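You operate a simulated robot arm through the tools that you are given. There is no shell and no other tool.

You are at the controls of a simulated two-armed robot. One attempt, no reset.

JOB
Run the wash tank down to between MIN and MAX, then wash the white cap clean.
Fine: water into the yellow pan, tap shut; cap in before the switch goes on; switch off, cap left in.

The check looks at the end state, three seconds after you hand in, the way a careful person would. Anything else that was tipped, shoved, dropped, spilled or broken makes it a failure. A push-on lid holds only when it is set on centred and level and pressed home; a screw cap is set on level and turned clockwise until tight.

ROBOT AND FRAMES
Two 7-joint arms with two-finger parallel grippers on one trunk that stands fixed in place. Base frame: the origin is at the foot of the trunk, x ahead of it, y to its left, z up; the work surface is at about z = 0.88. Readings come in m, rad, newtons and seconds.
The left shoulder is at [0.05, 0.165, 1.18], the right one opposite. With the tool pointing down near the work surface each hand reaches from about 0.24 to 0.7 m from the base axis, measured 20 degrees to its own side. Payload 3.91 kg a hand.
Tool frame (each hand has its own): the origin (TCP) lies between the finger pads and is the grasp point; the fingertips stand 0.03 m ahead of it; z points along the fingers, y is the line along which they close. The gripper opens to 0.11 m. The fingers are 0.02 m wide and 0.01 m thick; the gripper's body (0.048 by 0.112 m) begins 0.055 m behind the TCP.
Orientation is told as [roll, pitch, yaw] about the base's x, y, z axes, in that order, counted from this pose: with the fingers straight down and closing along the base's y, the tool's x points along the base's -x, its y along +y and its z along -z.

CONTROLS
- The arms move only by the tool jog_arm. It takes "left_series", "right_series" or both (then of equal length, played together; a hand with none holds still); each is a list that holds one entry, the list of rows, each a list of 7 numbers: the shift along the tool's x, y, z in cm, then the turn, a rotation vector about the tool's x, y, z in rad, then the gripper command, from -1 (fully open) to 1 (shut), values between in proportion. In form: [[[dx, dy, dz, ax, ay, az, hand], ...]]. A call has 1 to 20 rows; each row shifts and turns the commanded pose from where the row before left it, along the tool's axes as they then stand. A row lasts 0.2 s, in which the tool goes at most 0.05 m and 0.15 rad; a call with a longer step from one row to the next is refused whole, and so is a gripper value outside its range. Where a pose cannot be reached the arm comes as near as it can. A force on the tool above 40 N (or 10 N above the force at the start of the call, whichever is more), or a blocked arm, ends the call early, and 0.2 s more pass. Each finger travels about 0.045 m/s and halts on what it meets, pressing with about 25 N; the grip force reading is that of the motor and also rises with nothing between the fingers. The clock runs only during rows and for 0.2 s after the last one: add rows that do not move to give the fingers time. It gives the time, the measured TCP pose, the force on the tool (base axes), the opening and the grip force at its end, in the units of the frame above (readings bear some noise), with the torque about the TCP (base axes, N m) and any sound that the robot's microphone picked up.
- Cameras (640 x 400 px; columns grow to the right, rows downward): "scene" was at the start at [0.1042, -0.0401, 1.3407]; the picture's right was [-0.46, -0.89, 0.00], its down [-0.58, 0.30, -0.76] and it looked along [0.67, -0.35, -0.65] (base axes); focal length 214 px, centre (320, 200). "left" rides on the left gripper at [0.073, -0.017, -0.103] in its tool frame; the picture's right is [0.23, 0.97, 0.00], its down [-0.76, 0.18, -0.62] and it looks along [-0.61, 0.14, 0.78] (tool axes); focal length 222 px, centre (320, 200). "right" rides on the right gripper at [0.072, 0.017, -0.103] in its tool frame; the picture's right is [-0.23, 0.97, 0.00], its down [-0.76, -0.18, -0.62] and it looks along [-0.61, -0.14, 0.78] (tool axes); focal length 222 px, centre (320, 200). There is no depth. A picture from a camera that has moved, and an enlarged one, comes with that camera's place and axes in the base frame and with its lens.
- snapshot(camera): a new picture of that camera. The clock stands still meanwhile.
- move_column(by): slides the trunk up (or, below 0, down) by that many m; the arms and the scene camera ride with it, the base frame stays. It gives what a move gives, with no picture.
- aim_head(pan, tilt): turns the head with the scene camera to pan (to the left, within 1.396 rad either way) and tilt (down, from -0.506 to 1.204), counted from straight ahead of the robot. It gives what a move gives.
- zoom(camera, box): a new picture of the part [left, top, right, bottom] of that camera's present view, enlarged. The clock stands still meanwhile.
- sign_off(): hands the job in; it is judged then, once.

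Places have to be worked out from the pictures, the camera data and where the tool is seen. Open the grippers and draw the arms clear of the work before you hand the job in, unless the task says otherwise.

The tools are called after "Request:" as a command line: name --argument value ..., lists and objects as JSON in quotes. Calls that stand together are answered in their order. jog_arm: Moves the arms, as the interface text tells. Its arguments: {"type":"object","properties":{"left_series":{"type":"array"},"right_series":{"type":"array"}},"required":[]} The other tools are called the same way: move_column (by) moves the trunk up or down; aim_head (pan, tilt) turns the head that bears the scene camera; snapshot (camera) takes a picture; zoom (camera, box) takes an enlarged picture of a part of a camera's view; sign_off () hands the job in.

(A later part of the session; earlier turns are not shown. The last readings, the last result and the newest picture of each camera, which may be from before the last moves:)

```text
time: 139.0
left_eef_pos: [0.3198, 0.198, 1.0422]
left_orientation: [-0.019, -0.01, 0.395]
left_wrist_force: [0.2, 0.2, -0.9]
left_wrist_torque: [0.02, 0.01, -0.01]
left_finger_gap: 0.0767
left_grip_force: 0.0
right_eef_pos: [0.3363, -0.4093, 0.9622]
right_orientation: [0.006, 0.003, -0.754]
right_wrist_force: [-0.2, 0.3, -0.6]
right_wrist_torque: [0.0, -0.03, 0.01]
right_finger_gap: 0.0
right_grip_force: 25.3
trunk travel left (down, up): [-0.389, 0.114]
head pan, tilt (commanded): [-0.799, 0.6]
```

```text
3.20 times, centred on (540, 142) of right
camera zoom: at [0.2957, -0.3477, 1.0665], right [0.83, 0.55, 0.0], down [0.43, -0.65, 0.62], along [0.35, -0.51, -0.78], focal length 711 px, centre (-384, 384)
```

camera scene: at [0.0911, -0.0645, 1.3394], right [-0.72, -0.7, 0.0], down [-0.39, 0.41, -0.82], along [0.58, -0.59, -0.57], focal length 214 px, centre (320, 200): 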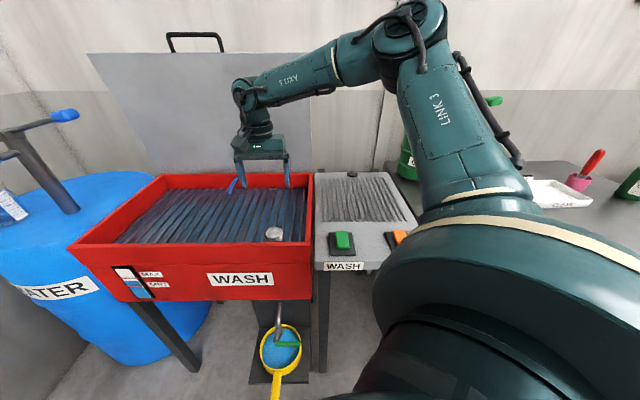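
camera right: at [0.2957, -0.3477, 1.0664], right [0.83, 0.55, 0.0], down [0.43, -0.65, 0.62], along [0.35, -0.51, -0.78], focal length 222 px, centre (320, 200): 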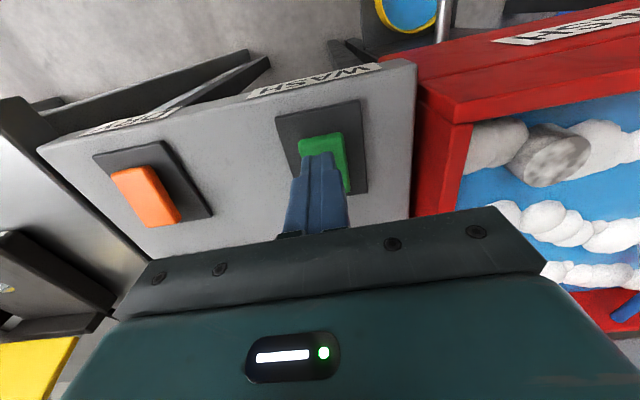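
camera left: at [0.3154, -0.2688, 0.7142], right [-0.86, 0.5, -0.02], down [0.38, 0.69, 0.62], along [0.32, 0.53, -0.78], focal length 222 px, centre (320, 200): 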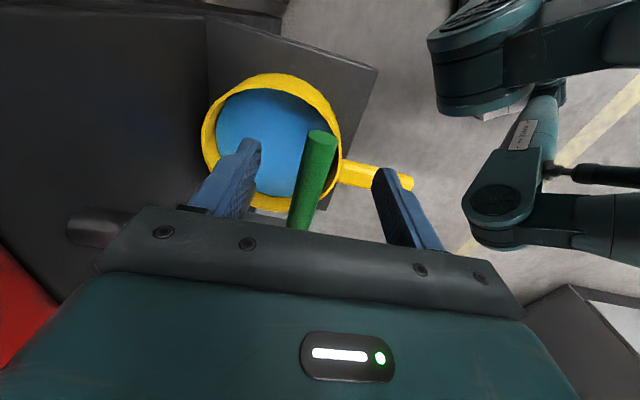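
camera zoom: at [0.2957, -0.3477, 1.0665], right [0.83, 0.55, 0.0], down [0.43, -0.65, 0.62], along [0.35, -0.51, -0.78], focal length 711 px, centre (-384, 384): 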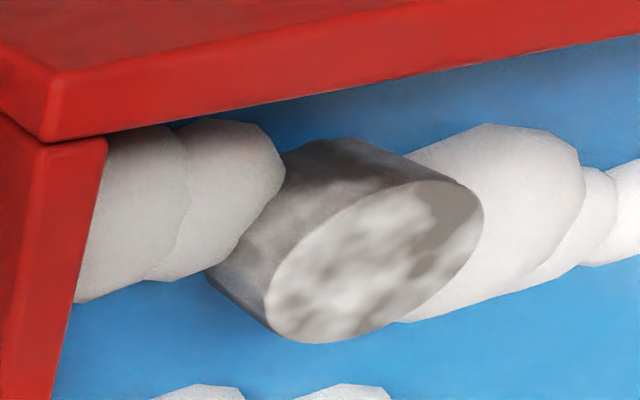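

Still spotted after about 15 s, with the gauge steady. The wash may simply take longer, so I'll wait another 12 s and compare again.

Request:
jog_arm --right_series '[[[0, 0, 0, 0, 0, 0, 1], [0, 0, 0, 0, 0, 0, 1], [0, 0, 0, 0, 0, 0, 1], [0, 0, 0, 0, 0, 0, 1], [0, 0, 0, 0, 0, 0, 1], [0, 0, 0, 0, 0, 0, 1], [0, 0, 0, 0, 0, 0, 1], [0, 0, 0, 0, 0, 0, 1], [0, 0, 0, 0, 0, 0, 1], [0, 0, 0, 0, 0, 0, 1], [0, 0, 0, 0, 0, 0, 1], [0, 0, 0, 0, 0, 0, 1], [0, 0, 0, 0, 0, 0, 1], [0, 0, 0, 0, 0, 0, 1], [0, 0, 0, 0, 0, 0, 1], [0, 0, 0, 0, 0, 0, 1], [0, 0, 0, 0, 0, 0, 1], [0, 0, 0, 0, 0, 0, 1], [0, 0, 0, 0, 0, 0, 1], [0, 0, 0, 0, 0, 0, 1]]]'

Request:
zoom --camera "right" --box '[440, 80, 640, 205]'

Request:
jog_arm --right_series '[[[0, 0, 0, 0, 0, 0, 1], [0, 0, 0, 0, 0, 0, 1], [0, 0, 0, 0, 0, 0, 1], [0, 0, 0, 0, 0, 0, 1], [0, 0, 0, 0, 0, 0, 1], [0, 0, 0, 0, 0, 0, 1], [0, 0, 0, 0, 0, 0, 1], [0, 0, 0, 0, 0, 0, 1], [0, 0, 0, 0, 0, 0, 1], [0, 0, 0, 0, 0, 0, 1], [0, 0, 0, 0, 0, 0, 1], [0, 0, 0, 0, 0, 0, 1], [0, 0, 0, 0, 0, 0, 1], [0, 0, 0, 0, 0, 0, 1], [0, 0, 0, 0, 0, 0, 1], [0, 0, 0, 0, 0, 0, 1], [0, 0, 0, 0, 0, 0, 1], [0, 0, 0, 0, 0, 0, 1], [0, 0, 0, 0, 0, 0, 1], [0, 0, 0, 0, 0, 0, 1]]]'

Request:
zoom --camera "right" --box '[440, 80, 640, 205]'

Request:
jog_arm --right_series '[[[0, 0, 0, 0, 0, 0, 1], [0, 0, 0, 0, 0, 0, 1], [0, 0, 0, 0, 0, 0, 1], [0, 0, 0, 0, 0, 0, 1], [0, 0, 0, 0, 0, 0, 1], [0, 0, 0, 0, 0, 0, 1], [0, 0, 0, 0, 0, 0, 1], [0, 0, 0, 0, 0, 0, 1], [0, 0, 0, 0, 0, 0, 1], [0, 0, 0, 0, 0, 0, 1], [0, 0, 0, 0, 0, 0, 1], [0, 0, 0, 0, 0, 0, 1], [0, 0, 0, 0, 0, 0, 1], [0, 0, 0, 0, 0, 0, 1], [0, 0, 0, 0, 0, 0, 1], [0, 0, 0, 0, 0, 0, 1], [0, 0, 0, 0, 0, 0, 1], [0, 0, 0, 0, 0, 0, 1], [0, 0, 0, 0, 0, 0, 1], [0, 0, 0, 0, 0, 0, 1]]]'

Request:
zoom --camera "right" --box '[440, 80, 640, 205]'

Request:
snapshot --camera "scene"

```text
time: 143.2
left_eef_pos: [0.3194, 0.1985, 1.0404]
left_orientation: [-0.019, -0.008, 0.396]
left_wrist_force: [0.2, -0.9, 0.3]
left_wrist_torque: [-0.01, 0.01, 0.01]
left_finger_gap: 0.077
left_grip_force: 0.0
right_eef_pos: [0.3368, -0.4092, 0.9629]
right_orientation: [0.005, 0.004, -0.753]
right_wrist_force: [-0.5, 0.0, -0.3]
right_wrist_torque: [-0.02, 0.01, 0.0]
right_finger_gap: 0.0
right_grip_force: 25.5
trunk travel left (down, up): [-0.389, 0.114]
head pan, tilt (commanded): [-0.799, 0.6]
```

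```text
3.20 times, centred on (540, 142) of right
camera zoom: at [0.2957, -0.3477, 1.0665], right [0.83, 0.55, 0.0], down [0.43, -0.65, 0.62], along [0.35, -0.51, -0.78], focal length 711 px, centre (-384, 384)
```

zoom: 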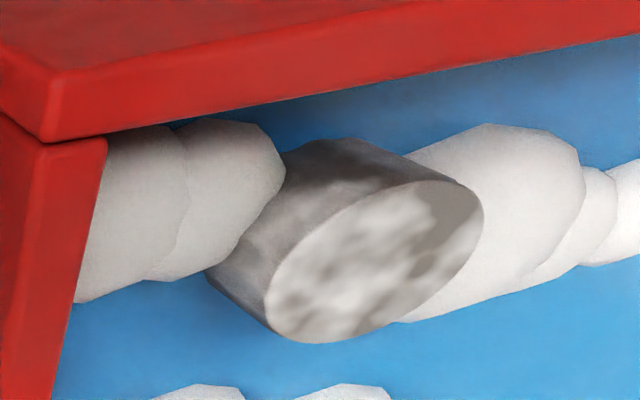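

```text
time: 147.4
left_eef_pos: [0.3189, 0.1975, 1.0422]
left_orientation: [-0.018, -0.007, 0.397]
left_wrist_force: [-0.7, 0.2, 0.5]
left_wrist_torque: [-0.04, 0.03, 0.02]
left_finger_gap: 0.077
left_grip_force: 0.0
right_eef_pos: [0.3369, -0.4084, 0.9622]
right_orientation: [0.004, 0.003, -0.754]
right_wrist_force: [-0.6, 1.1, 0.0]
right_wrist_torque: [-0.02, 0.01, 0.02]
right_finger_gap: 0.0001
right_grip_force: 25.7
trunk travel left (down, up): [-0.389, 0.114]
head pan, tilt (commanded): [-0.799, 0.6]
```

```text
3.20 times, centred on (540, 142) of right
camera zoom: at [0.2957, -0.3477, 1.0665], right [0.83, 0.55, 0.0], down [0.43, -0.65, 0.62], along [0.35, -0.51, -0.78], focal length 711 px, centre (-384, 384)
```

zoom: 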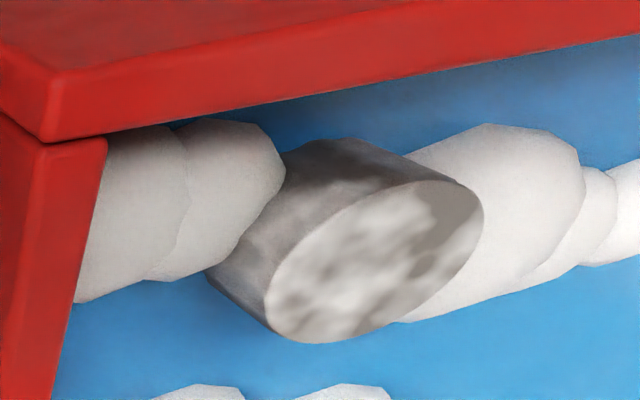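

```text
time: 151.6
left_eef_pos: [0.3196, 0.1992, 1.0412]
left_orientation: [-0.018, -0.008, 0.396]
left_wrist_force: [0.3, -0.6, -0.5]
left_wrist_torque: [0.01, 0.01, 0.0]
left_finger_gap: 0.0773
left_grip_force: 0.0
right_eef_pos: [0.3367, -0.4099, 0.9634]
right_orientation: [0.006, 0.003, -0.755]
right_wrist_force: [-0.4, 0.1, 0.4]
right_wrist_torque: [0.02, 0.01, 0.0]
right_finger_gap: 0.0001
right_grip_force: 25.2
trunk travel left (down, up): [-0.389, 0.114]
head pan, tilt (commanded): [-0.799, 0.6]
```

```text
3.20 times, centred on (540, 142) of right
camera zoom: at [0.2957, -0.3477, 1.0665], right [0.83, 0.55, 0.0], down [0.43, -0.65, 0.62], along [0.35, -0.51, -0.78], focal length 711 px, centre (-384, 384)
```

zoom: 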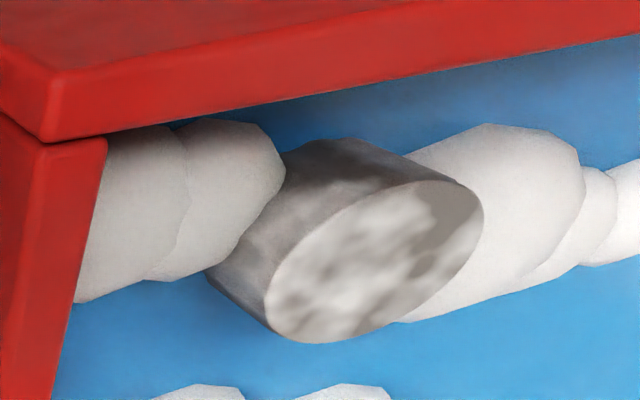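

```text
taken
camera scene: at [0.091, -0.0644, 1.3395], right [-0.72, -0.7, 0.0], down [-0.39, 0.41, -0.83], along [0.58, -0.59, -0.56], focal length 214 px, centre (320, 200)
```

scene: 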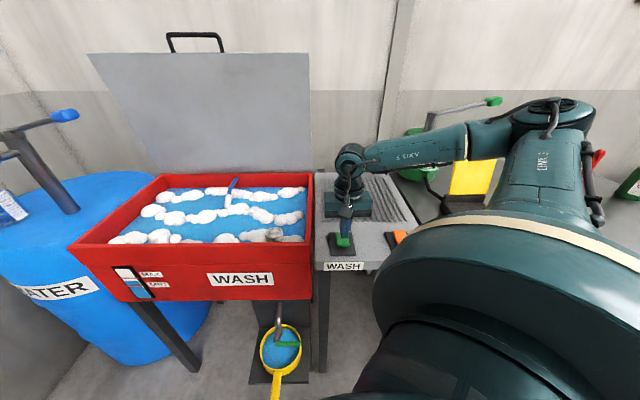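

After 28 s the cap looks unchanged. Before drawing conclusions I'll zoom in tighter on the cap, let it wash another 12 s, and compare closely.

Request:
zoom --camera "scene" --box '[255, 215, 315, 255]'

Request:
jog_arm --right_series '[[[0, 0, 0, 0, 0, 0, 1], [0, 0, 0, 0, 0, 0, 1], [0, 0, 0, 0, 0, 0, 1], [0, 0, 0, 0, 0, 0, 1], [0, 0, 0, 0, 0, 0, 1], [0, 0, 0, 0, 0, 0, 1], [0, 0, 0, 0, 0, 0, 1], [0, 0, 0, 0, 0, 0, 1], [0, 0, 0, 0, 0, 0, 1], [0, 0, 0, 0, 0, 0, 1], [0, 0, 0, 0, 0, 0, 1], [0, 0, 0, 0, 0, 0, 1], [0, 0, 0, 0, 0, 0, 1], [0, 0, 0, 0, 0, 0, 1], [0, 0, 0, 0, 0, 0, 1], [0, 0, 0, 0, 0, 0, 1], [0, 0, 0, 0, 0, 0, 1], [0, 0, 0, 0, 0, 0, 1], [0, 0, 0, 0, 0, 0, 1], [0, 0, 0, 0, 0, 0, 1]]]'

Request:
jog_arm --right_series '[[[0, 0, 0, 0, 0, 0, 1], [0, 0, 0, 0, 0, 0, 1], [0, 0, 0, 0, 0, 0, 1], [0, 0, 0, 0, 0, 0, 1], [0, 0, 0, 0, 0, 0, 1], [0, 0, 0, 0, 0, 0, 1], [0, 0, 0, 0, 0, 0, 1], [0, 0, 0, 0, 0, 0, 1], [0, 0, 0, 0, 0, 0, 1], [0, 0, 0, 0, 0, 0, 1], [0, 0, 0, 0, 0, 0, 1], [0, 0, 0, 0, 0, 0, 1], [0, 0, 0, 0, 0, 0, 1], [0, 0, 0, 0, 0, 0, 1], [0, 0, 0, 0, 0, 0, 1], [0, 0, 0, 0, 0, 0, 1], [0, 0, 0, 0, 0, 0, 1], [0, 0, 0, 0, 0, 0, 1], [0, 0, 0, 0, 0, 0, 1], [0, 0, 0, 0, 0, 0, 1]]]'

Request:
jog_arm --right_series '[[[0, 0, 0, 0, 0, 0, 1], [0, 0, 0, 0, 0, 0, 1], [0, 0, 0, 0, 0, 0, 1], [0, 0, 0, 0, 0, 0, 1], [0, 0, 0, 0, 0, 0, 1], [0, 0, 0, 0, 0, 0, 1], [0, 0, 0, 0, 0, 0, 1], [0, 0, 0, 0, 0, 0, 1], [0, 0, 0, 0, 0, 0, 1], [0, 0, 0, 0, 0, 0, 1], [0, 0, 0, 0, 0, 0, 1], [0, 0, 0, 0, 0, 0, 1], [0, 0, 0, 0, 0, 0, 1], [0, 0, 0, 0, 0, 0, 1], [0, 0, 0, 0, 0, 0, 1], [0, 0, 0, 0, 0, 0, 1], [0, 0, 0, 0, 0, 0, 1], [0, 0, 0, 0, 0, 0, 1], [0, 0, 0, 0, 0, 0, 1], [0, 0, 0, 0, 0, 0, 1]]]'

Request:
zoom --camera "scene" --box '[255, 215, 315, 255]'

Request:
zoom --camera "right" --box '[440, 80, 640, 205]'

```text
10.00 times, centred on (285, 235) of scene
camera zoom: at [0.091, -0.0644, 1.3395], right [-0.72, -0.7, 0.0], down [-0.39, 0.41, -0.83], along [0.58, -0.59, -0.56], focal length 2145 px, centre (670, -150)
```

zoom: 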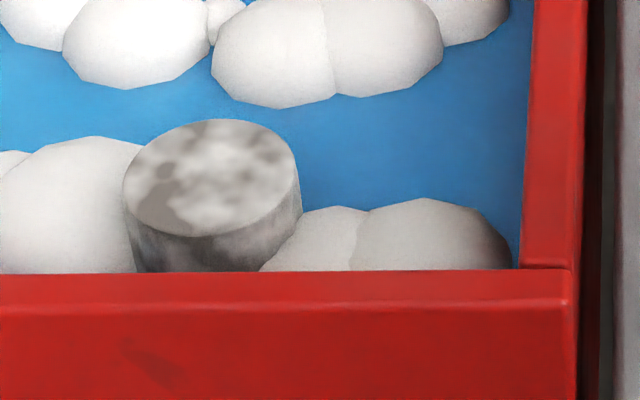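

```text
time: 155.8
left_eef_pos: [0.3194, 0.1985, 1.0414]
left_orientation: [-0.018, -0.01, 0.396]
left_wrist_force: [-0.5, 1.3, 1.2]
left_wrist_torque: [-0.02, 0.04, -0.01]
left_finger_gap: 0.0773
left_grip_force: 0.1
right_eef_pos: [0.3365, -0.4087, 0.9629]
right_orientation: [0.005, 0.004, -0.753]
right_wrist_force: [0.2, -0.9, 0.3]
right_wrist_torque: [0.01, 0.01, 0.0]
right_finger_gap: 0.0
right_grip_force: 25.3
trunk travel left (down, up): [-0.389, 0.114]
head pan, tilt (commanded): [-0.799, 0.6]
```

```text
time: 160.0
left_eef_pos: [0.3189, 0.1986, 1.0417]
left_orientation: [-0.019, -0.009, 0.397]
left_wrist_force: [0.0, 0.3, 0.0]
left_wrist_torque: [0.0, 0.0, 0.0]
left_finger_gap: 0.077
left_grip_force: 0.1
right_eef_pos: [0.3364, -0.409, 0.9622]
right_orientation: [0.004, 0.003, -0.756]
right_wrist_force: [0.9, 0.0, 0.4]
right_wrist_torque: [-0.01, 0.01, 0.0]
right_finger_gap: 0.0
right_grip_force: 24.9
trunk travel left (down, up): [-0.389, 0.114]
head pan, tilt (commanded): [-0.799, 0.6]
```

```text
time: 164.2
left_eef_pos: [0.3193, 0.1986, 1.0414]
left_orientation: [-0.019, -0.009, 0.398]
left_wrist_force: [0.2, -1.1, 0.1]
left_wrist_torque: [-0.02, 0.01, 0.0]
left_finger_gap: 0.0773
left_grip_force: 0.1
right_eef_pos: [0.3369, -0.4101, 0.9629]
right_orientation: [0.006, 0.004, -0.753]
right_wrist_force: [-0.6, -0.3, 0.5]
right_wrist_torque: [0.02, 0.0, -0.01]
right_finger_gap: 0.0
right_grip_force: 24.5
trunk travel left (down, up): [-0.389, 0.114]
head pan, tilt (commanded): [-0.799, 0.6]
```

```text
10.00 times, centred on (285, 235) of scene
camera zoom: at [0.091, -0.0644, 1.3395], right [-0.72, -0.7, 0.0], down [-0.39, 0.41, -0.83], along [0.58, -0.59, -0.56], focal length 2145 px, centre (670, -150)
```

zoom: 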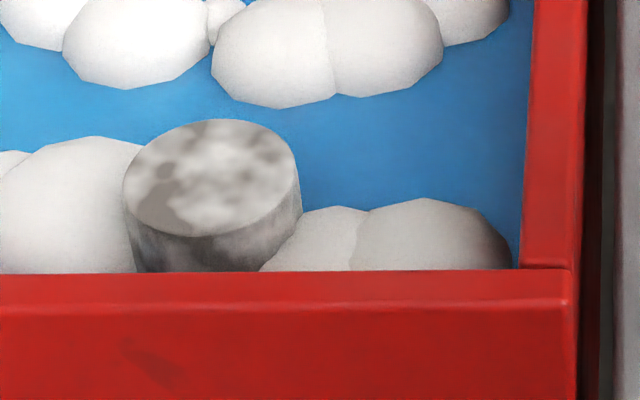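

```text
3.20 times, centred on (540, 142) of right
camera zoom: at [0.2957, -0.3477, 1.0665], right [0.83, 0.55, 0.0], down [0.43, -0.65, 0.62], along [0.35, -0.51, -0.78], focal length 711 px, centre (-384, 384)
```

zoom: 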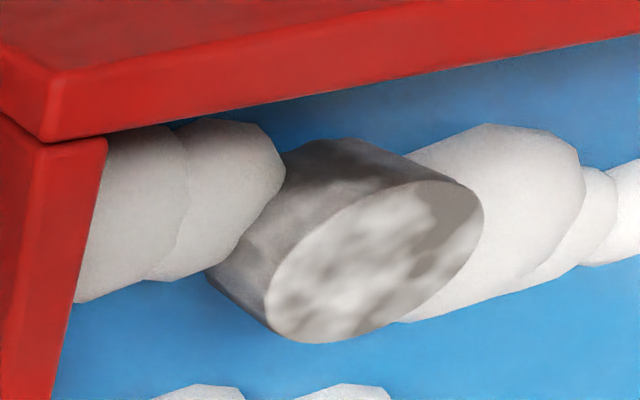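

Forty seconds of washing shows no change. I'll switch off by pressing the rocker's near end and inspect the cap with the water gone.

Request:
jog_arm --right_series '[[[0, 0, 1.2, 0, 0, 0, 1], [0, 0, 0.7, 0, 0, 0, 1], [0, 0, 0.5, 0, 0, 0, 1], [0, 0, 0.3, 0, 0, 0, 1]]]'

Request:
zoom --camera "scene" --box '[200, 160, 320, 260]'

Request:
zoom --camera "scene" --box '[300, 180, 400, 280]'

```text
time: 165.2
left_eef_pos: [0.3203, 0.1979, 1.0412]
left_orientation: [-0.019, -0.01, 0.394]
left_wrist_force: [0.2, 0.1, 0.5]
left_wrist_torque: [-0.02, -0.01, -0.02]
left_finger_gap: 0.077
left_grip_force: 0.1
right_eef_pos: [0.3364, -0.4103, 0.9349]
right_orientation: [0.004, 0.003, -0.754]
right_wrist_force: [-0.2, 0.6, 0.3]
right_wrist_torque: [-0.01, -0.01, -0.03]
right_finger_gap: 0.0
right_grip_force: 25.2
trunk travel left (down, up): [-0.389, 0.114]
head pan, tilt (commanded): [-0.799, 0.6]
```

```text
4.00 times, centred on (260, 210) of scene
camera zoom: at [0.0911, -0.0645, 1.3395], right [-0.72, -0.7, 0.0], down [-0.39, 0.41, -0.82], along [0.58, -0.59, -0.57], focal length 858 px, centre (560, 160)
```

zoom: 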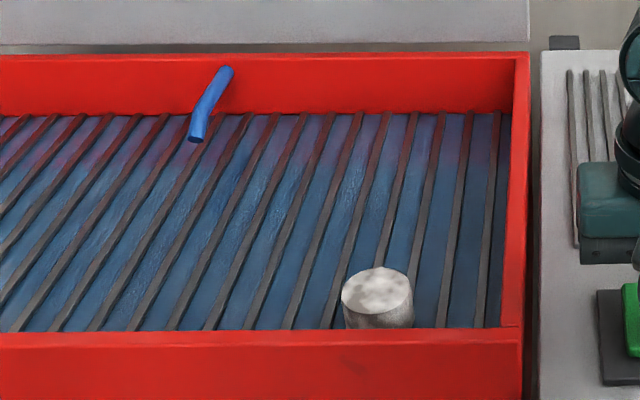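

```text
4.00 times, centred on (350, 230) of scene
camera zoom: at [0.0911, -0.0645, 1.3395], right [-0.72, -0.7, 0.0], down [-0.39, 0.41, -0.82], along [0.58, -0.59, -0.57], focal length 858 px, centre (200, 80)
```

zoom: 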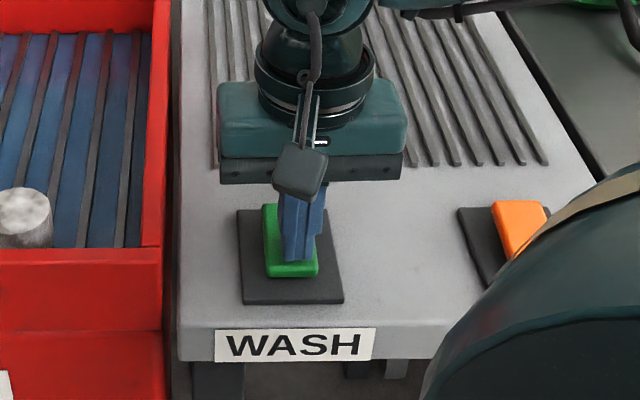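

Switch is off and the tank is calm again. I'll inspect the cap closely.

Request:
zoom --camera "scene" --box '[255, 215, 315, 255]'

Request:
zoom --camera "right" --box '[440, 80, 640, 205]'

```text
10.00 times, centred on (285, 235) of scene
camera zoom: at [0.0911, -0.0645, 1.3395], right [-0.72, -0.7, 0.0], down [-0.39, 0.41, -0.82], along [0.58, -0.59, -0.57], focal length 2145 px, centre (670, -150)
```

zoom: 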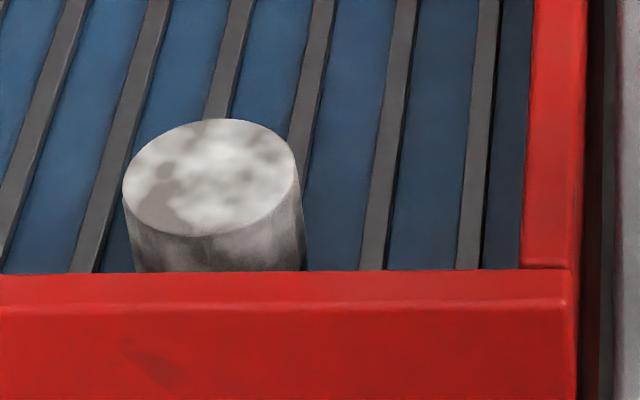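

```text
3.20 times, centred on (540, 142) of right
camera zoom: at [0.2957, -0.3495, 1.0395], right [0.83, 0.55, 0.0], down [0.43, -0.65, 0.62], along [0.35, -0.52, -0.78], focal length 711 px, centre (-384, 384)
```

zoom: 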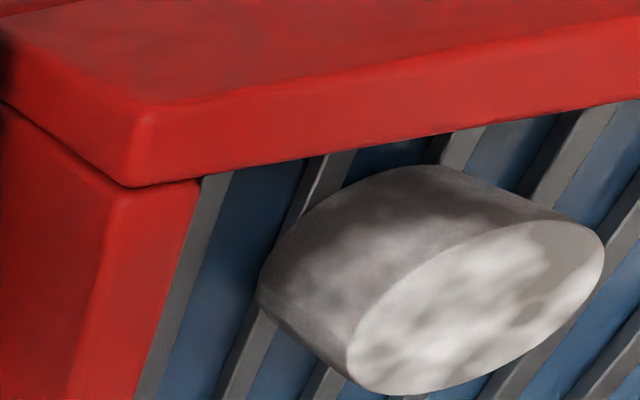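

The cap is still dirty, so being in the tank's front corner seems not enough; the stream from the nozzle lands farther in (about n≈0.78, l≈0.34). With the switch off, I'll go back, pick the cap up again and move it deeper toward the stream.

Request:
jog_arm --right_series '[[[0, 0, -4, 0, 0, 0, 1], [0, 0, -4, 0, 0, 0, 1], [0, 0, -4, 0, 0, 0, 0.5], [-1.4, 4.05, 0, 0, 0, 0, 0], [-1.4, 4.05, 0, 0, 0, 0, -0.5], [-1.4, 4.05, 0, 0, 0, 0, -0.8], [-1.4, 4.05, 0, 0, 0, 0, -0.8], [-1.4, 4.05, 0, 0, 0, 0, -0.8], [0, 0, 0, 0, 0, 0, -0.8]]]'

Request:
snapshot --camera "right"

Request:
zoom --camera "right" --box '[260, 60, 380, 140]'

Request:
zoom --camera "scene" --box '[310, 210, 410, 280]'

```text
time: 167.2
left_eef_pos: [0.3186, 0.1981, 1.0424]
left_orientation: [-0.018, -0.009, 0.397]
left_wrist_force: [0.4, 0.2, 0.8]
left_wrist_torque: [-0.02, 0.0, -0.03]
left_finger_gap: 0.0771
left_grip_force: 0.0
right_eef_pos: [0.5215, -0.3105, 1.0585]
right_orientation: [0.004, 0.004, -0.753]
right_wrist_force: [-0.2, -0.3, -0.1]
right_wrist_torque: [-0.01, 0.0, 0.0]
right_finger_gap: 0.0991
right_grip_force: 0.2
trunk travel left (down, up): [-0.389, 0.114]
head pan, tilt (commanded): [-0.799, 0.6]
```

```text
taken
camera right: at [0.4811, -0.2492, 1.1618], right [0.83, 0.55, 0.0], down [0.43, -0.65, 0.62], along [0.35, -0.51, -0.78], focal length 222 px, centre (320, 200)
```

right: 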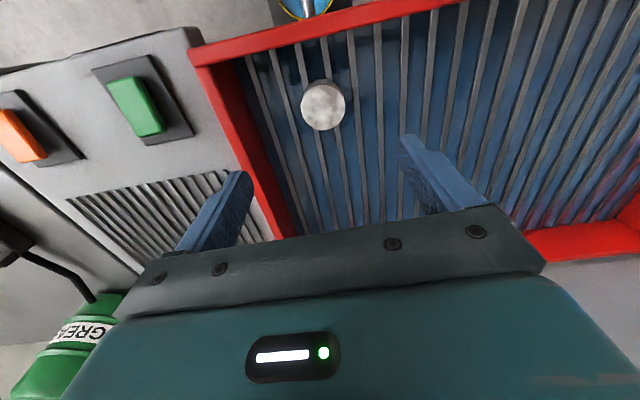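

```text
5.00 times, centred on (320, 100) of right
camera zoom: at [0.4811, -0.2492, 1.1618], right [0.83, 0.55, 0.0], down [0.43, -0.65, 0.62], along [0.35, -0.51, -0.78], focal length 1111 px, centre (320, 700)
```

zoom: 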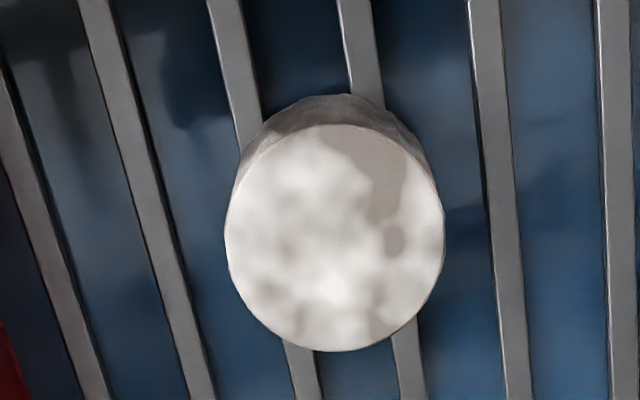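

```text
5.71 times, centred on (360, 245) of scene
camera zoom: at [0.0908, -0.0645, 1.3395], right [-0.72, -0.7, 0.0], down [-0.39, 0.41, -0.83], along [0.58, -0.59, -0.56], focal length 1226 px, centre (91, -57)
```

zoom: 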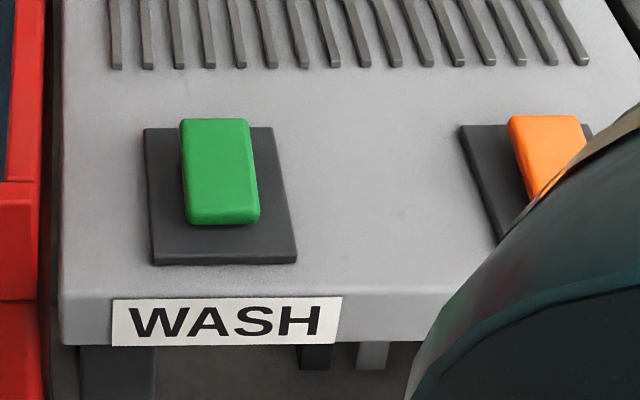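

The switch is confirmed off. The cap may look slightly paler than before, but is still blotchy; I'll go down around it (same relative view as at pick-up) to compare and re-grip it.

Request:
jog_arm --right_series '[[[-0.4, 0.5, 3.0, 0, 0, 0, -0.8], [0, 0, 3.5, 0, 0, 0, -0.8], [0, 0, 3.5, 0, 0, 0, -0.8], [0, 0, 3.0, 0, 0, 0, -0.8], [0, 0, 2.0, 0, 0, 0, -0.8], [0, 0, 0, 0, 0, 0, -0.8]]]'

Request:
snapshot --camera "right"

Request:
zoom --camera "right" --box '[200, 40, 480, 215]'

```text
time: 168.6
left_eef_pos: [0.3192, 0.1992, 1.0418]
left_orientation: [-0.02, -0.007, 0.397]
left_wrist_force: [-0.2, 0.3, 0.4]
left_wrist_torque: [0.04, 0.01, 0.0]
left_finger_gap: 0.0769
left_grip_force: 0.1
right_eef_pos: [0.5316, -0.3097, 0.9061]
right_orientation: [0.004, 0.002, -0.754]
right_wrist_force: [0.1, -0.1, 0.5]
right_wrist_torque: [0.01, -0.01, 0.01]
right_finger_gap: 0.0989
right_grip_force: 0.1
trunk travel left (down, up): [-0.389, 0.114]
head pan, tilt (commanded): [-0.799, 0.6]
```

```text
taken
camera right: at [0.491, -0.2481, 1.0102], right [0.83, 0.55, 0.0], down [0.43, -0.65, 0.62], along [0.35, -0.51, -0.78], focal length 222 px, centre (320, 200)
```

right: 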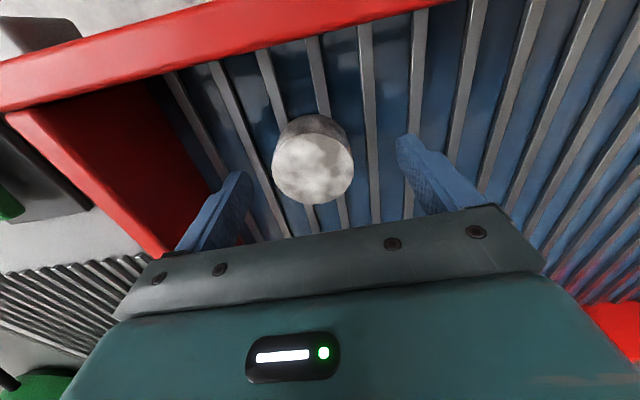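

```text
2.29 times, centred on (340, 128) of right
camera zoom: at [0.491, -0.2481, 1.0102], right [0.83, 0.55, 0.0], down [0.43, -0.65, 0.62], along [0.35, -0.51, -0.78], focal length 508 px, centre (274, 366)
```

zoom: 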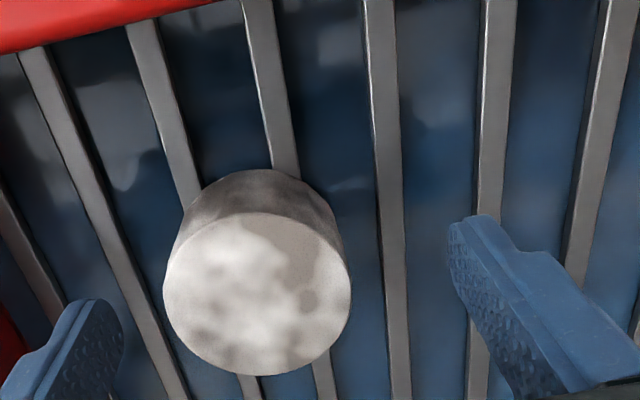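

The blotches look about as before, so I'll re-grip it: shift 5 mm back, 3 mm right, and down 1.4 cm, then close.

Request:
jog_arm --right_series '[[[0.5, -0.3, 0.7, 0, 0, 0, -0.8], [0, 0, 0.7, 0, 0, 0, -0.8], [0, 0, 0, 0, 0, 0, 0], [0, 0, 0, 0, 0, 0, 0.6], [0, 0, 0, 0, 0, 0, 1], [0, 0, 0, 0, 0, 0, 1], [0, 0, 0, 0, 0, 0, 1], [0, 0, 0, 0, 0, 0, 1]]]'

Request:
snapshot --camera "right"

```text
time: 170.4
left_eef_pos: [0.3186, 0.199, 1.0414]
left_orientation: [-0.019, -0.009, 0.397]
left_wrist_force: [0.3, -0.1, 0.6]
left_wrist_torque: [0.02, -0.02, -0.01]
left_finger_gap: 0.0769
left_grip_force: 0.1
right_eef_pos: [0.5244, -0.3096, 0.8922]
right_orientation: [0.003, 0.005, -0.753]
right_wrist_force: [0.0, -0.2, -0.1]
right_wrist_torque: [0.02, 0.03, 0.03]
right_finger_gap: 0.0505
right_grip_force: 24.7
trunk travel left (down, up): [-0.389, 0.114]
head pan, tilt (commanded): [-0.799, 0.6]
```

```text
taken
camera right: at [0.4841, -0.2475, 0.9962], right [0.83, 0.55, 0.0], down [0.43, -0.65, 0.62], along [0.35, -0.51, -0.78], focal length 222 px, centre (320, 200)
```

right: 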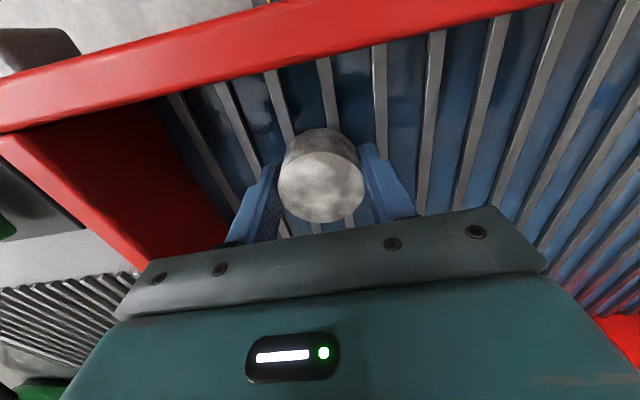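

The cap is gripped (gap 50 mm). I'll lift it 8 cm, turn the hand so it lines up with the arm's reach, and extend deeper over the tank.

Request:
jog_arm --right_series '[[[0, 0, -2, 0, 0, 0, 1], [0, 0, -3, 0, 0, 0, 1], [0, 0, -3, 0, 0, 0, 1], [0, 0, 0, 0, 0, -0.138, 1], [0, 0, 0, 0, 0, -0.138, 1], [0, 0, 0, 0, 0, -0.138, 1], [0, 0, 0, 0, 0, -0.138, 1], [-3.5, 2.36, 0, 0, 0, 0, 1], [-3.5, 2.36, 0, 0, 0, 0, 1], [-3.5, 2.36, 0, 0, 0, 0, 1], [0, 0, 0, 0, 0, 0, 1]]]'

Request:
snapshot --camera "right"

Request:
snapshot --camera "scene"

```text
time: 172.8
left_eef_pos: [0.3196, 0.1986, 1.041]
left_orientation: [-0.02, -0.008, 0.396]
left_wrist_force: [0.1, -0.4, -0.4]
left_wrist_torque: [-0.02, 0.03, -0.01]
left_finger_gap: 0.0769
left_grip_force: 0.1
right_eef_pos: [0.5743, -0.2875, 0.995]
right_orientation: [0.004, 0.001, -0.204]
right_wrist_force: [-0.4, 0.4, -0.7]
right_wrist_torque: [-0.02, 0.0, 0.02]
right_finger_gap: 0.0503
right_grip_force: 24.7
right hand out of reach, approached as far as the arm can: row 9, 10
trunk travel left (down, up): [-0.389, 0.114]
head pan, tilt (commanded): [-0.799, 0.6]
```

```text
taken
camera right: at [0.5061, -0.2563, 1.0979], right [0.42, 0.91, 0.01], down [0.71, -0.33, 0.62], along [0.57, -0.26, -0.78], focal length 222 px, centre (320, 200)
```

right: 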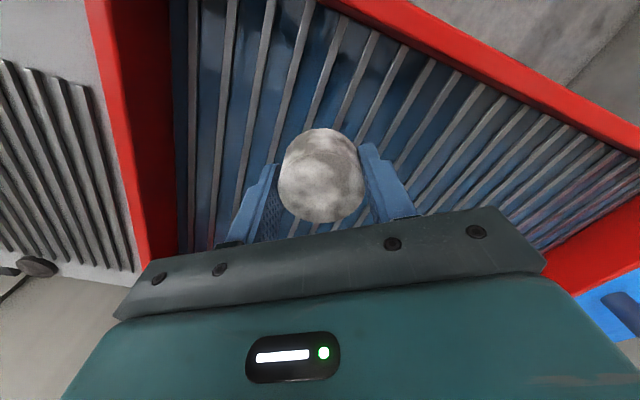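

```text
taken
camera scene: at [0.091, -0.0643, 1.3395], right [-0.72, -0.7, 0.0], down [-0.39, 0.4, -0.83], along [0.58, -0.59, -0.56], focal length 214 px, centre (320, 200)
```

scene: 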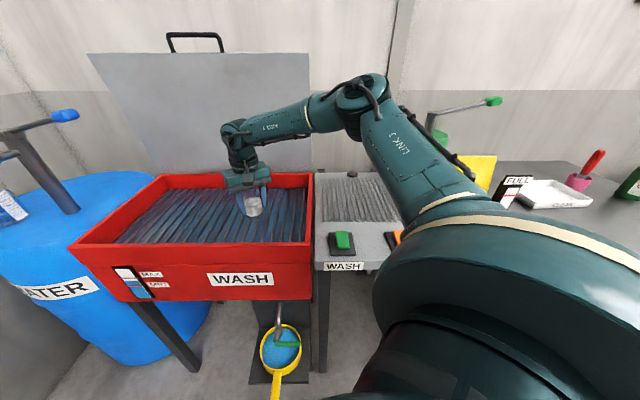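

Tool-down, this arm stops near (0.574,-0.288) in this direction. I'll test, in the air and still holding the cap, whether tilting the fingers forward lets the hand reach farther toward the stream.

Request:
jog_arm --right_series '[[[0, 0, -1, 0, -0.15, 0, 1], [0, 0, -1, 0, -0.15, 0, 1], [0, 0, 0, 0, -0.15, 0, 1], [0, 0, 0, 0, -0.15, 0, 1], [-3.0, 0.76, 2.08, 0, 0, 0, 1], [-3.0, 0.76, 2.08, 0, 0, 0, 1], [-3.0, 0.76, 2.08, 0, 0, 0, 1], [-3.0, 0.76, 2.08, 0, 0, 0, 1], [0, 0, 0, 0, 0, 0, 1]]]'

Request:
snapshot --camera "scene"

```text
time: 174.8
left_eef_pos: [0.3185, 0.1976, 1.0404]
left_orientation: [-0.018, -0.009, 0.397]
left_wrist_force: [-0.5, 0.2, 0.7]
left_wrist_torque: [-0.02, 0.0, 0.04]
left_finger_gap: 0.077
left_grip_force: 0.1
right_eef_pos: [0.676, -0.3007, 1.0252]
right_orientation: [0.008, -0.6, -0.205]
right_wrist_force: [-1.1, 0.7, -0.7]
right_wrist_torque: [-0.01, 0.03, 0.02]
right_finger_gap: 0.0498
right_grip_force: 24.8
right hand out of reach, approached as far as the arm can: row 7, 8
trunk travel left (down, up): [-0.389, 0.114]
head pan, tilt (commanded): [-0.799, 0.6]
```

```text
taken
camera scene: at [0.0909, -0.0644, 1.3395], right [-0.72, -0.7, 0.0], down [-0.39, 0.41, -0.83], along [0.58, -0.59, -0.56], focal length 214 px, centre (320, 200)
```

scene: 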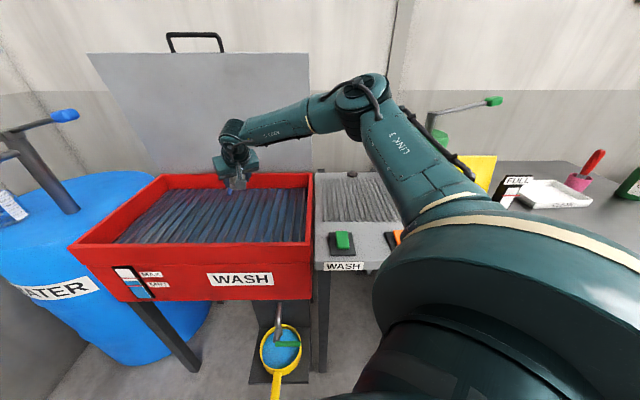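

With a forward tilt it reaches about (0.676,-0.301), 10 cm farther. So I'll set the cap down upright at an intermediate spot between bars (n≈0.62, l≈0.193) and re-grip it with a mild forward tilt. First untilt and return there.

Request:
jog_arm --right_series '[[[2.43, -0.62, -1.68, 0, 0, 0, 1], [2.43, -0.62, -1.68, 0, 0, 0, 1], [2.43, -0.62, -1.68, 0, 0, 0, 1], [0, 0, 0, 0, 0.15, 0, 1], [0, 0, 0, 0, 0.15, 0, 1], [0, 0, 0, 0, 0.15, 0, 1], [0, 0, 0, 0, 0.15, 0, 1], [0, 0, 0, 0, 0, 0, 1]]]'

Request:
snapshot --camera "right"

```text
time: 176.6
left_eef_pos: [0.3203, 0.1971, 1.0412]
left_orientation: [-0.018, -0.008, 0.395]
left_wrist_force: [-1.0, 0.6, -0.2]
left_wrist_torque: [0.0, 0.03, -0.02]
left_finger_gap: 0.0771
left_grip_force: 0.1
right_eef_pos: [0.5844, -0.3008, 1.024]
right_orientation: [0.007, 0.001, -0.201]
right_wrist_force: [-0.1, -0.2, -0.5]
right_wrist_torque: [-0.02, 0.0, -0.02]
right_finger_gap: 0.0501
right_grip_force: 25.8
trunk travel left (down, up): [-0.389, 0.114]
head pan, tilt (commanded): [-0.799, 0.6]
```

```text
taken
camera right: at [0.5176, -0.2706, 1.1275], right [0.42, 0.91, 0.01], down [0.71, -0.33, 0.62], along [0.57, -0.25, -0.78], focal length 222 px, centre (320, 200)
```

right: 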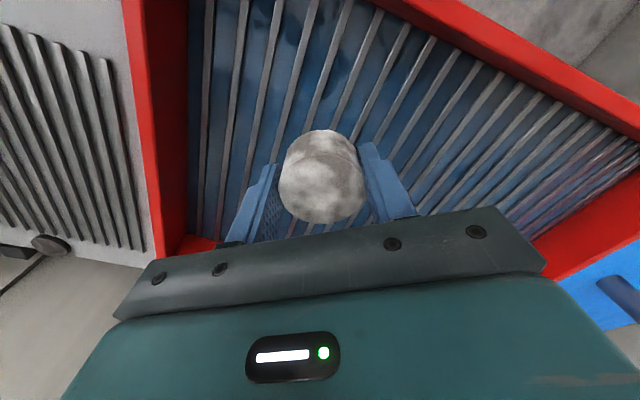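

Vertical again at (0.584,-0.301,1.024). I'll lower via the trunk by 10 cm, keeping the arm's shape, and check the bars under the cap.

Request:
move_column --by -0.1

Request:
snapshot --camera "right"

Request:
zoom --camera "right" --box '[200, 40, 480, 215]'

Request:
snapshot --camera "scene"

```text
time: 177.9
left_eef_pos: [0.3197, 0.1986, 0.9412]
left_orientation: [-0.018, -0.009, 0.396]
left_wrist_force: [-0.1, 0.1, 0.5]
left_wrist_torque: [0.01, 0.02, 0.01]
left_finger_gap: 0.077
left_grip_force: 0.1
right_eef_pos: [0.5836, -0.3007, 0.9229]
right_orientation: [0.006, 0.0, -0.203]
right_wrist_force: [-0.1, 0.8, 0.2]
right_wrist_torque: [-0.03, -0.01, 0.0]
right_finger_gap: 0.0502
right_grip_force: 25.2
trunk travel left (down, up): [-0.289, 0.214]
head pan, tilt (commanded): [-0.799, 0.6]
```

```text
taken
camera right: at [0.5175, -0.2707, 1.0274], right [0.42, 0.91, 0.01], down [0.71, -0.33, 0.62], along [0.57, -0.26, -0.78], focal length 222 px, centre (320, 200)
```

right: 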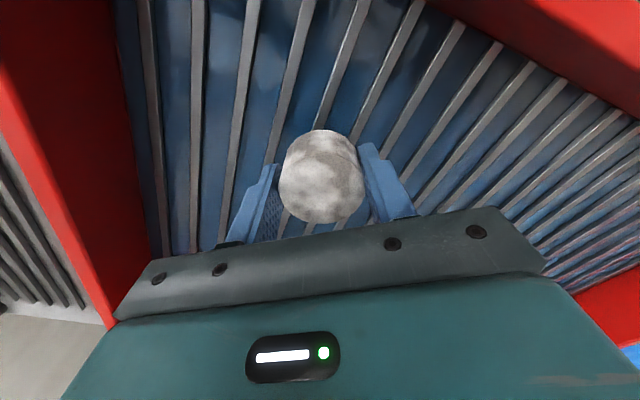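

```text
2.29 times, centred on (340, 128) of right
camera zoom: at [0.5175, -0.2707, 1.0274], right [0.42, 0.91, 0.01], down [0.71, -0.33, 0.62], along [0.57, -0.26, -0.78], focal length 508 px, centre (274, 366)
```

zoom: 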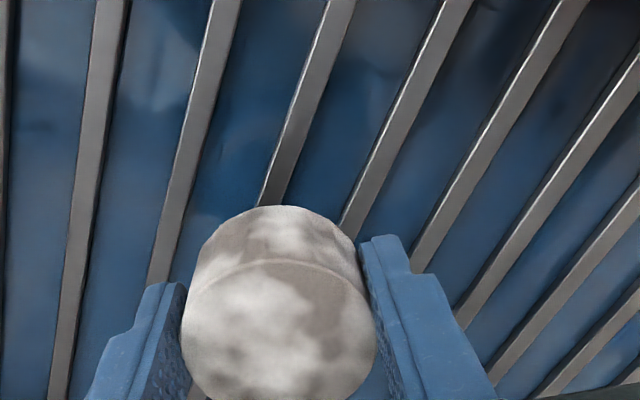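

```text
taken
camera scene: at [0.0909, -0.0644, 1.2395], right [-0.72, -0.7, 0.0], down [-0.39, 0.41, -0.83], along [0.58, -0.59, -0.56], focal length 214 px, centre (320, 200)
```

scene: 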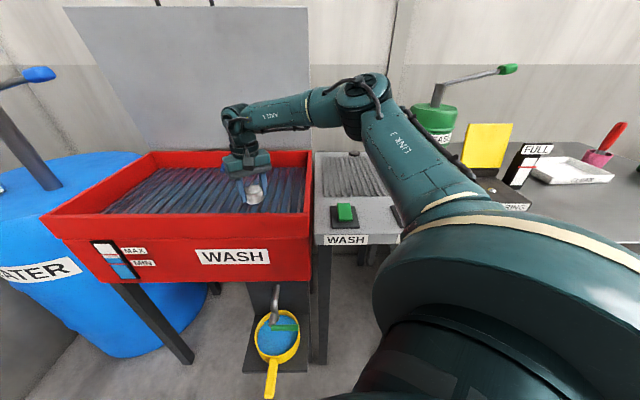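

Lowering via the trunk keeps the arm's reach. Tool-down reach seems to improve when the hand is higher relative to the shoulder, so I'll raise the hand 10 cm and test extending toward the stream; then I can lower by trunk again.

Request:
jog_arm --right_series '[[[0, 0, -2.5, 0, 0, 0, 1], [0, 0, -2.5, 0, 0, 0, 1], [0, 0, -2.5, 0, 0, 0, 1], [0, 0, -2.5, 0, 0, 0, 1], [-2.46, 2.52, 0, 0, 0, 0, 1], [-2.46, 2.52, 0, 0, 0, 0, 1], [0, 0, 0, 0, 0, 0, 1]]]'

```text
time: 179.6
left_eef_pos: [0.3195, 0.1986, 0.9414]
left_orientation: [-0.019, -0.009, 0.396]
left_wrist_force: [-0.6, -0.2, -0.1]
left_wrist_torque: [-0.02, 0.0, 0.0]
left_finger_gap: 0.0769
left_grip_force: 0.0
right_eef_pos: [0.5804, -0.2842, 1.0195]
right_orientation: [0.007, -0.002, -0.203]
right_wrist_force: [-0.1, -0.5, -0.5]
right_wrist_torque: [-0.01, 0.03, -0.02]
right_finger_gap: 0.0503
right_grip_force: 24.7
right hand out of reach, approached as far as the arm can: row 5, 6
trunk travel left (down, up): [-0.289, 0.214]
head pan, tilt (commanded): [-0.799, 0.6]
```

Same limit inward, so the tilt is what helps. The hand is now right over the intermediate spot (n≈0.617, l≈0.192); I'll lower by trunk and check the bars.

Request:
move_column --by -0.11

Request:
zoom --camera "right" --box '[200, 40, 480, 215]'

Request:
snapshot --camera "scene"

```text
time: 181.0
left_eef_pos: [0.3186, 0.1985, 0.8324]
left_orientation: [-0.02, -0.008, 0.395]
left_wrist_force: [-1.0, 0.1, -0.8]
left_wrist_torque: [-0.01, 0.01, -0.02]
left_finger_gap: 0.0771
left_grip_force: 0.1
right_eef_pos: [0.5806, -0.2837, 0.909]
right_orientation: [0.009, -0.001, -0.202]
right_wrist_force: [0.5, 0.9, -0.7]
right_wrist_torque: [0.0, -0.02, -0.02]
right_finger_gap: 0.05
right_grip_force: 24.9
trunk travel left (down, up): [-0.179, 0.324]
head pan, tilt (commanded): [-0.799, 0.6]
```

```text
2.29 times, centred on (340, 128) of right
camera zoom: at [0.5143, -0.2536, 1.0118], right [0.42, 0.91, 0.01], down [0.71, -0.33, 0.62], along [0.57, -0.26, -0.78], focal length 508 px, centre (274, 366)
```

zoom: 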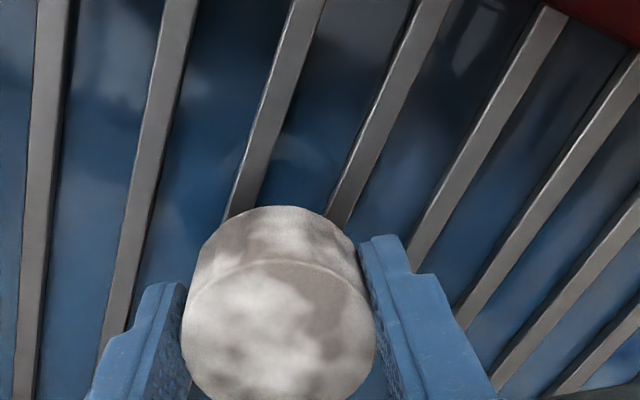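

```text
taken
camera scene: at [0.0909, -0.0644, 1.1295], right [-0.72, -0.7, 0.0], down [-0.39, 0.41, -0.83], along [0.58, -0.59, -0.56], focal length 214 px, centre (320, 200)
```

scene: 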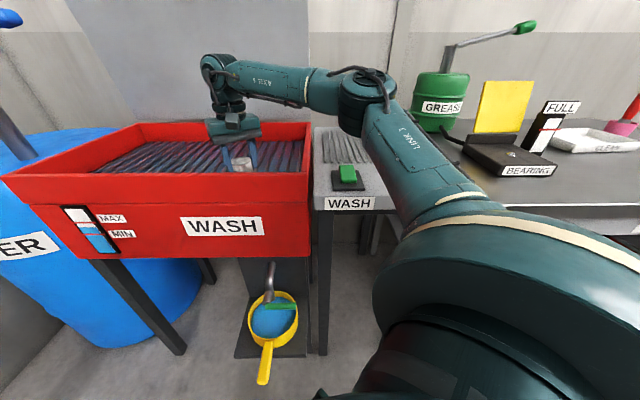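

The cap is centred between two bars (offset ~2 mm). I'll lower the last 1.7 cm by trunk until contact.

Request:
move_column --by -0.013

Request:
move_column --by -0.003

Request:
move_column --by -0.002

```text
time: 181.6
left_eef_pos: [0.3196, 0.1978, 0.8181]
left_orientation: [-0.018, -0.007, 0.397]
left_wrist_force: [0.4, 0.3, 0.1]
left_wrist_torque: [0.02, 0.02, 0.04]
left_finger_gap: 0.0768
left_grip_force: 0.0
right_eef_pos: [0.5825, -0.2835, 0.8959]
right_orientation: [0.006, -0.002, -0.201]
right_wrist_force: [-0.9, 0.9, -0.2]
right_wrist_torque: [0.03, -0.02, 0.01]
right_finger_gap: 0.0501
right_grip_force: 25.2
trunk travel left (down, up): [-0.166, 0.337]
head pan, tilt (commanded): [-0.799, 0.6]
```

```text
time: 182.1
left_eef_pos: [0.3195, 0.1987, 0.8156]
left_orientation: [-0.02, -0.008, 0.396]
left_wrist_force: [0.6, 0.3, -0.1]
left_wrist_torque: [0.03, -0.01, 0.03]
left_finger_gap: 0.0769
left_grip_force: 0.0
right_eef_pos: [0.582, -0.284, 0.8927]
right_orientation: [0.008, -0.003, -0.203]
right_wrist_force: [0.2, -0.1, 2.9]
right_wrist_torque: [0.02, 0.07, 0.01]
right_finger_gap: 0.0499
right_grip_force: 25.1
trunk travel left (down, up): [-0.163, 0.34]
head pan, tilt (commanded): [-0.799, 0.6]
```

```text
time: 182.6
left_eef_pos: [0.3176, 0.1982, 0.8143]
left_orientation: [-0.02, -0.011, 0.397]
left_wrist_force: [0.3, -0.1, 0.6]
left_wrist_torque: [-0.03, -0.01, 0.04]
left_finger_gap: 0.0771
left_grip_force: 0.0
right_eef_pos: [0.5815, -0.2835, 0.8935]
right_orientation: [0.006, -0.005, -0.202]
right_wrist_force: [2.5, -2.8, 12.8]
right_wrist_torque: [-0.2, 0.12, 0.05]
right_finger_gap: 0.0501
right_grip_force: 25.3
trunk travel left (down, up): [-0.161, 0.342]
head pan, tilt (commanded): [-0.799, 0.6]
```

Contact with 13 N; the cap stands on the bars. I'll open, lift 6 cm, tilt the fingers 0.4 rad forward and look.

Request:
jog_arm --right_series '[[[0, 0, 0, 0, 0, 0, 0.2], [0, 0, 0, 0, 0, 0, -0.2], [0, 0, 0, 0, 0, 0, -0.6], [0, 0, 0, 0, 0, 0, -0.8], [0, 0, -2, 0, 0, 0, -0.8], [0, 0, -2, 0, 0, 0, -0.8], [0, 0, -2.5, 0, 0, 0, -0.8], [0, 0, 0, 0, -0.134, 0, -0.8], [0, 0, 0, 0, -0.133, 0, -0.8], [0, 0, 0, 0, -0.133, 0, -0.8], [0, 0, 0, 0, 0, 0, -0.8]]]'

Request:
snapshot --camera "right"

Request:
zoom --camera "scene" --box '[170, 110, 330, 210]'

```text
time: 185.0
left_eef_pos: [0.3189, 0.1985, 0.8137]
left_orientation: [-0.018, -0.009, 0.398]
left_wrist_force: [0.2, -0.1, -0.5]
left_wrist_torque: [-0.02, 0.0, 0.0]
left_finger_gap: 0.0768
left_grip_force: 0.1
right_eef_pos: [0.571, -0.287, 0.9514]
right_orientation: [0.006, -0.403, -0.207]
right_wrist_force: [-0.6, -0.9, 0.1]
right_wrist_torque: [0.0, -0.01, -0.03]
right_finger_gap: 0.0991
right_grip_force: 0.0
right hand out of reach, approached as far as the arm can: row 6, 7
trunk travel left (down, up): [-0.161, 0.342]
head pan, tilt (commanded): [-0.799, 0.6]
```

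```text
taken
camera right: at [0.4697, -0.2503, 1.0181], right [0.4, 0.91, 0.1], down [0.41, -0.27, 0.87], along [0.82, -0.31, -0.48], focal length 222 px, centre (320, 200)
```

right: 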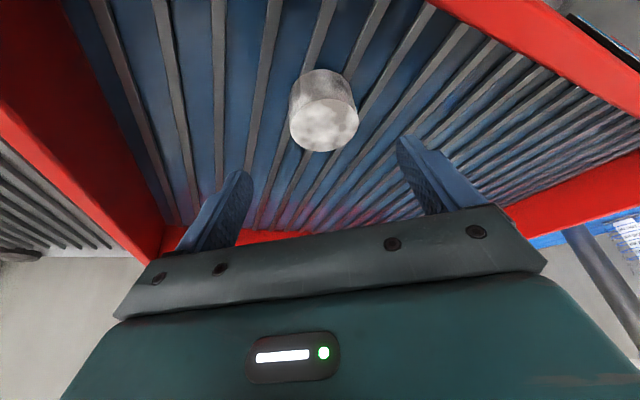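

```text
4.00 times, centred on (250, 160) of scene
camera zoom: at [0.0909, -0.0644, 1.1115], right [-0.72, -0.7, 0.0], down [-0.39, 0.41, -0.83], along [0.58, -0.59, -0.56], focal length 858 px, centre (600, 360)
```

zoom: 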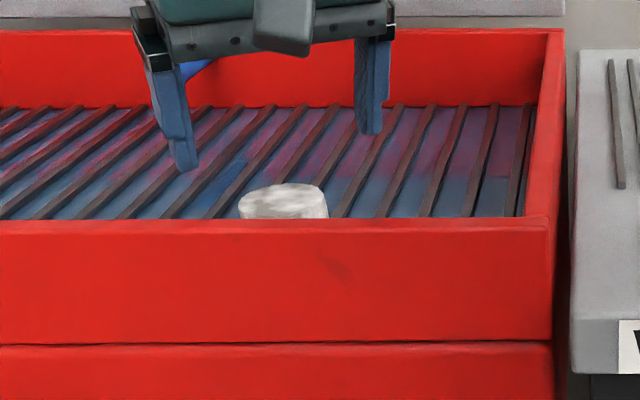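

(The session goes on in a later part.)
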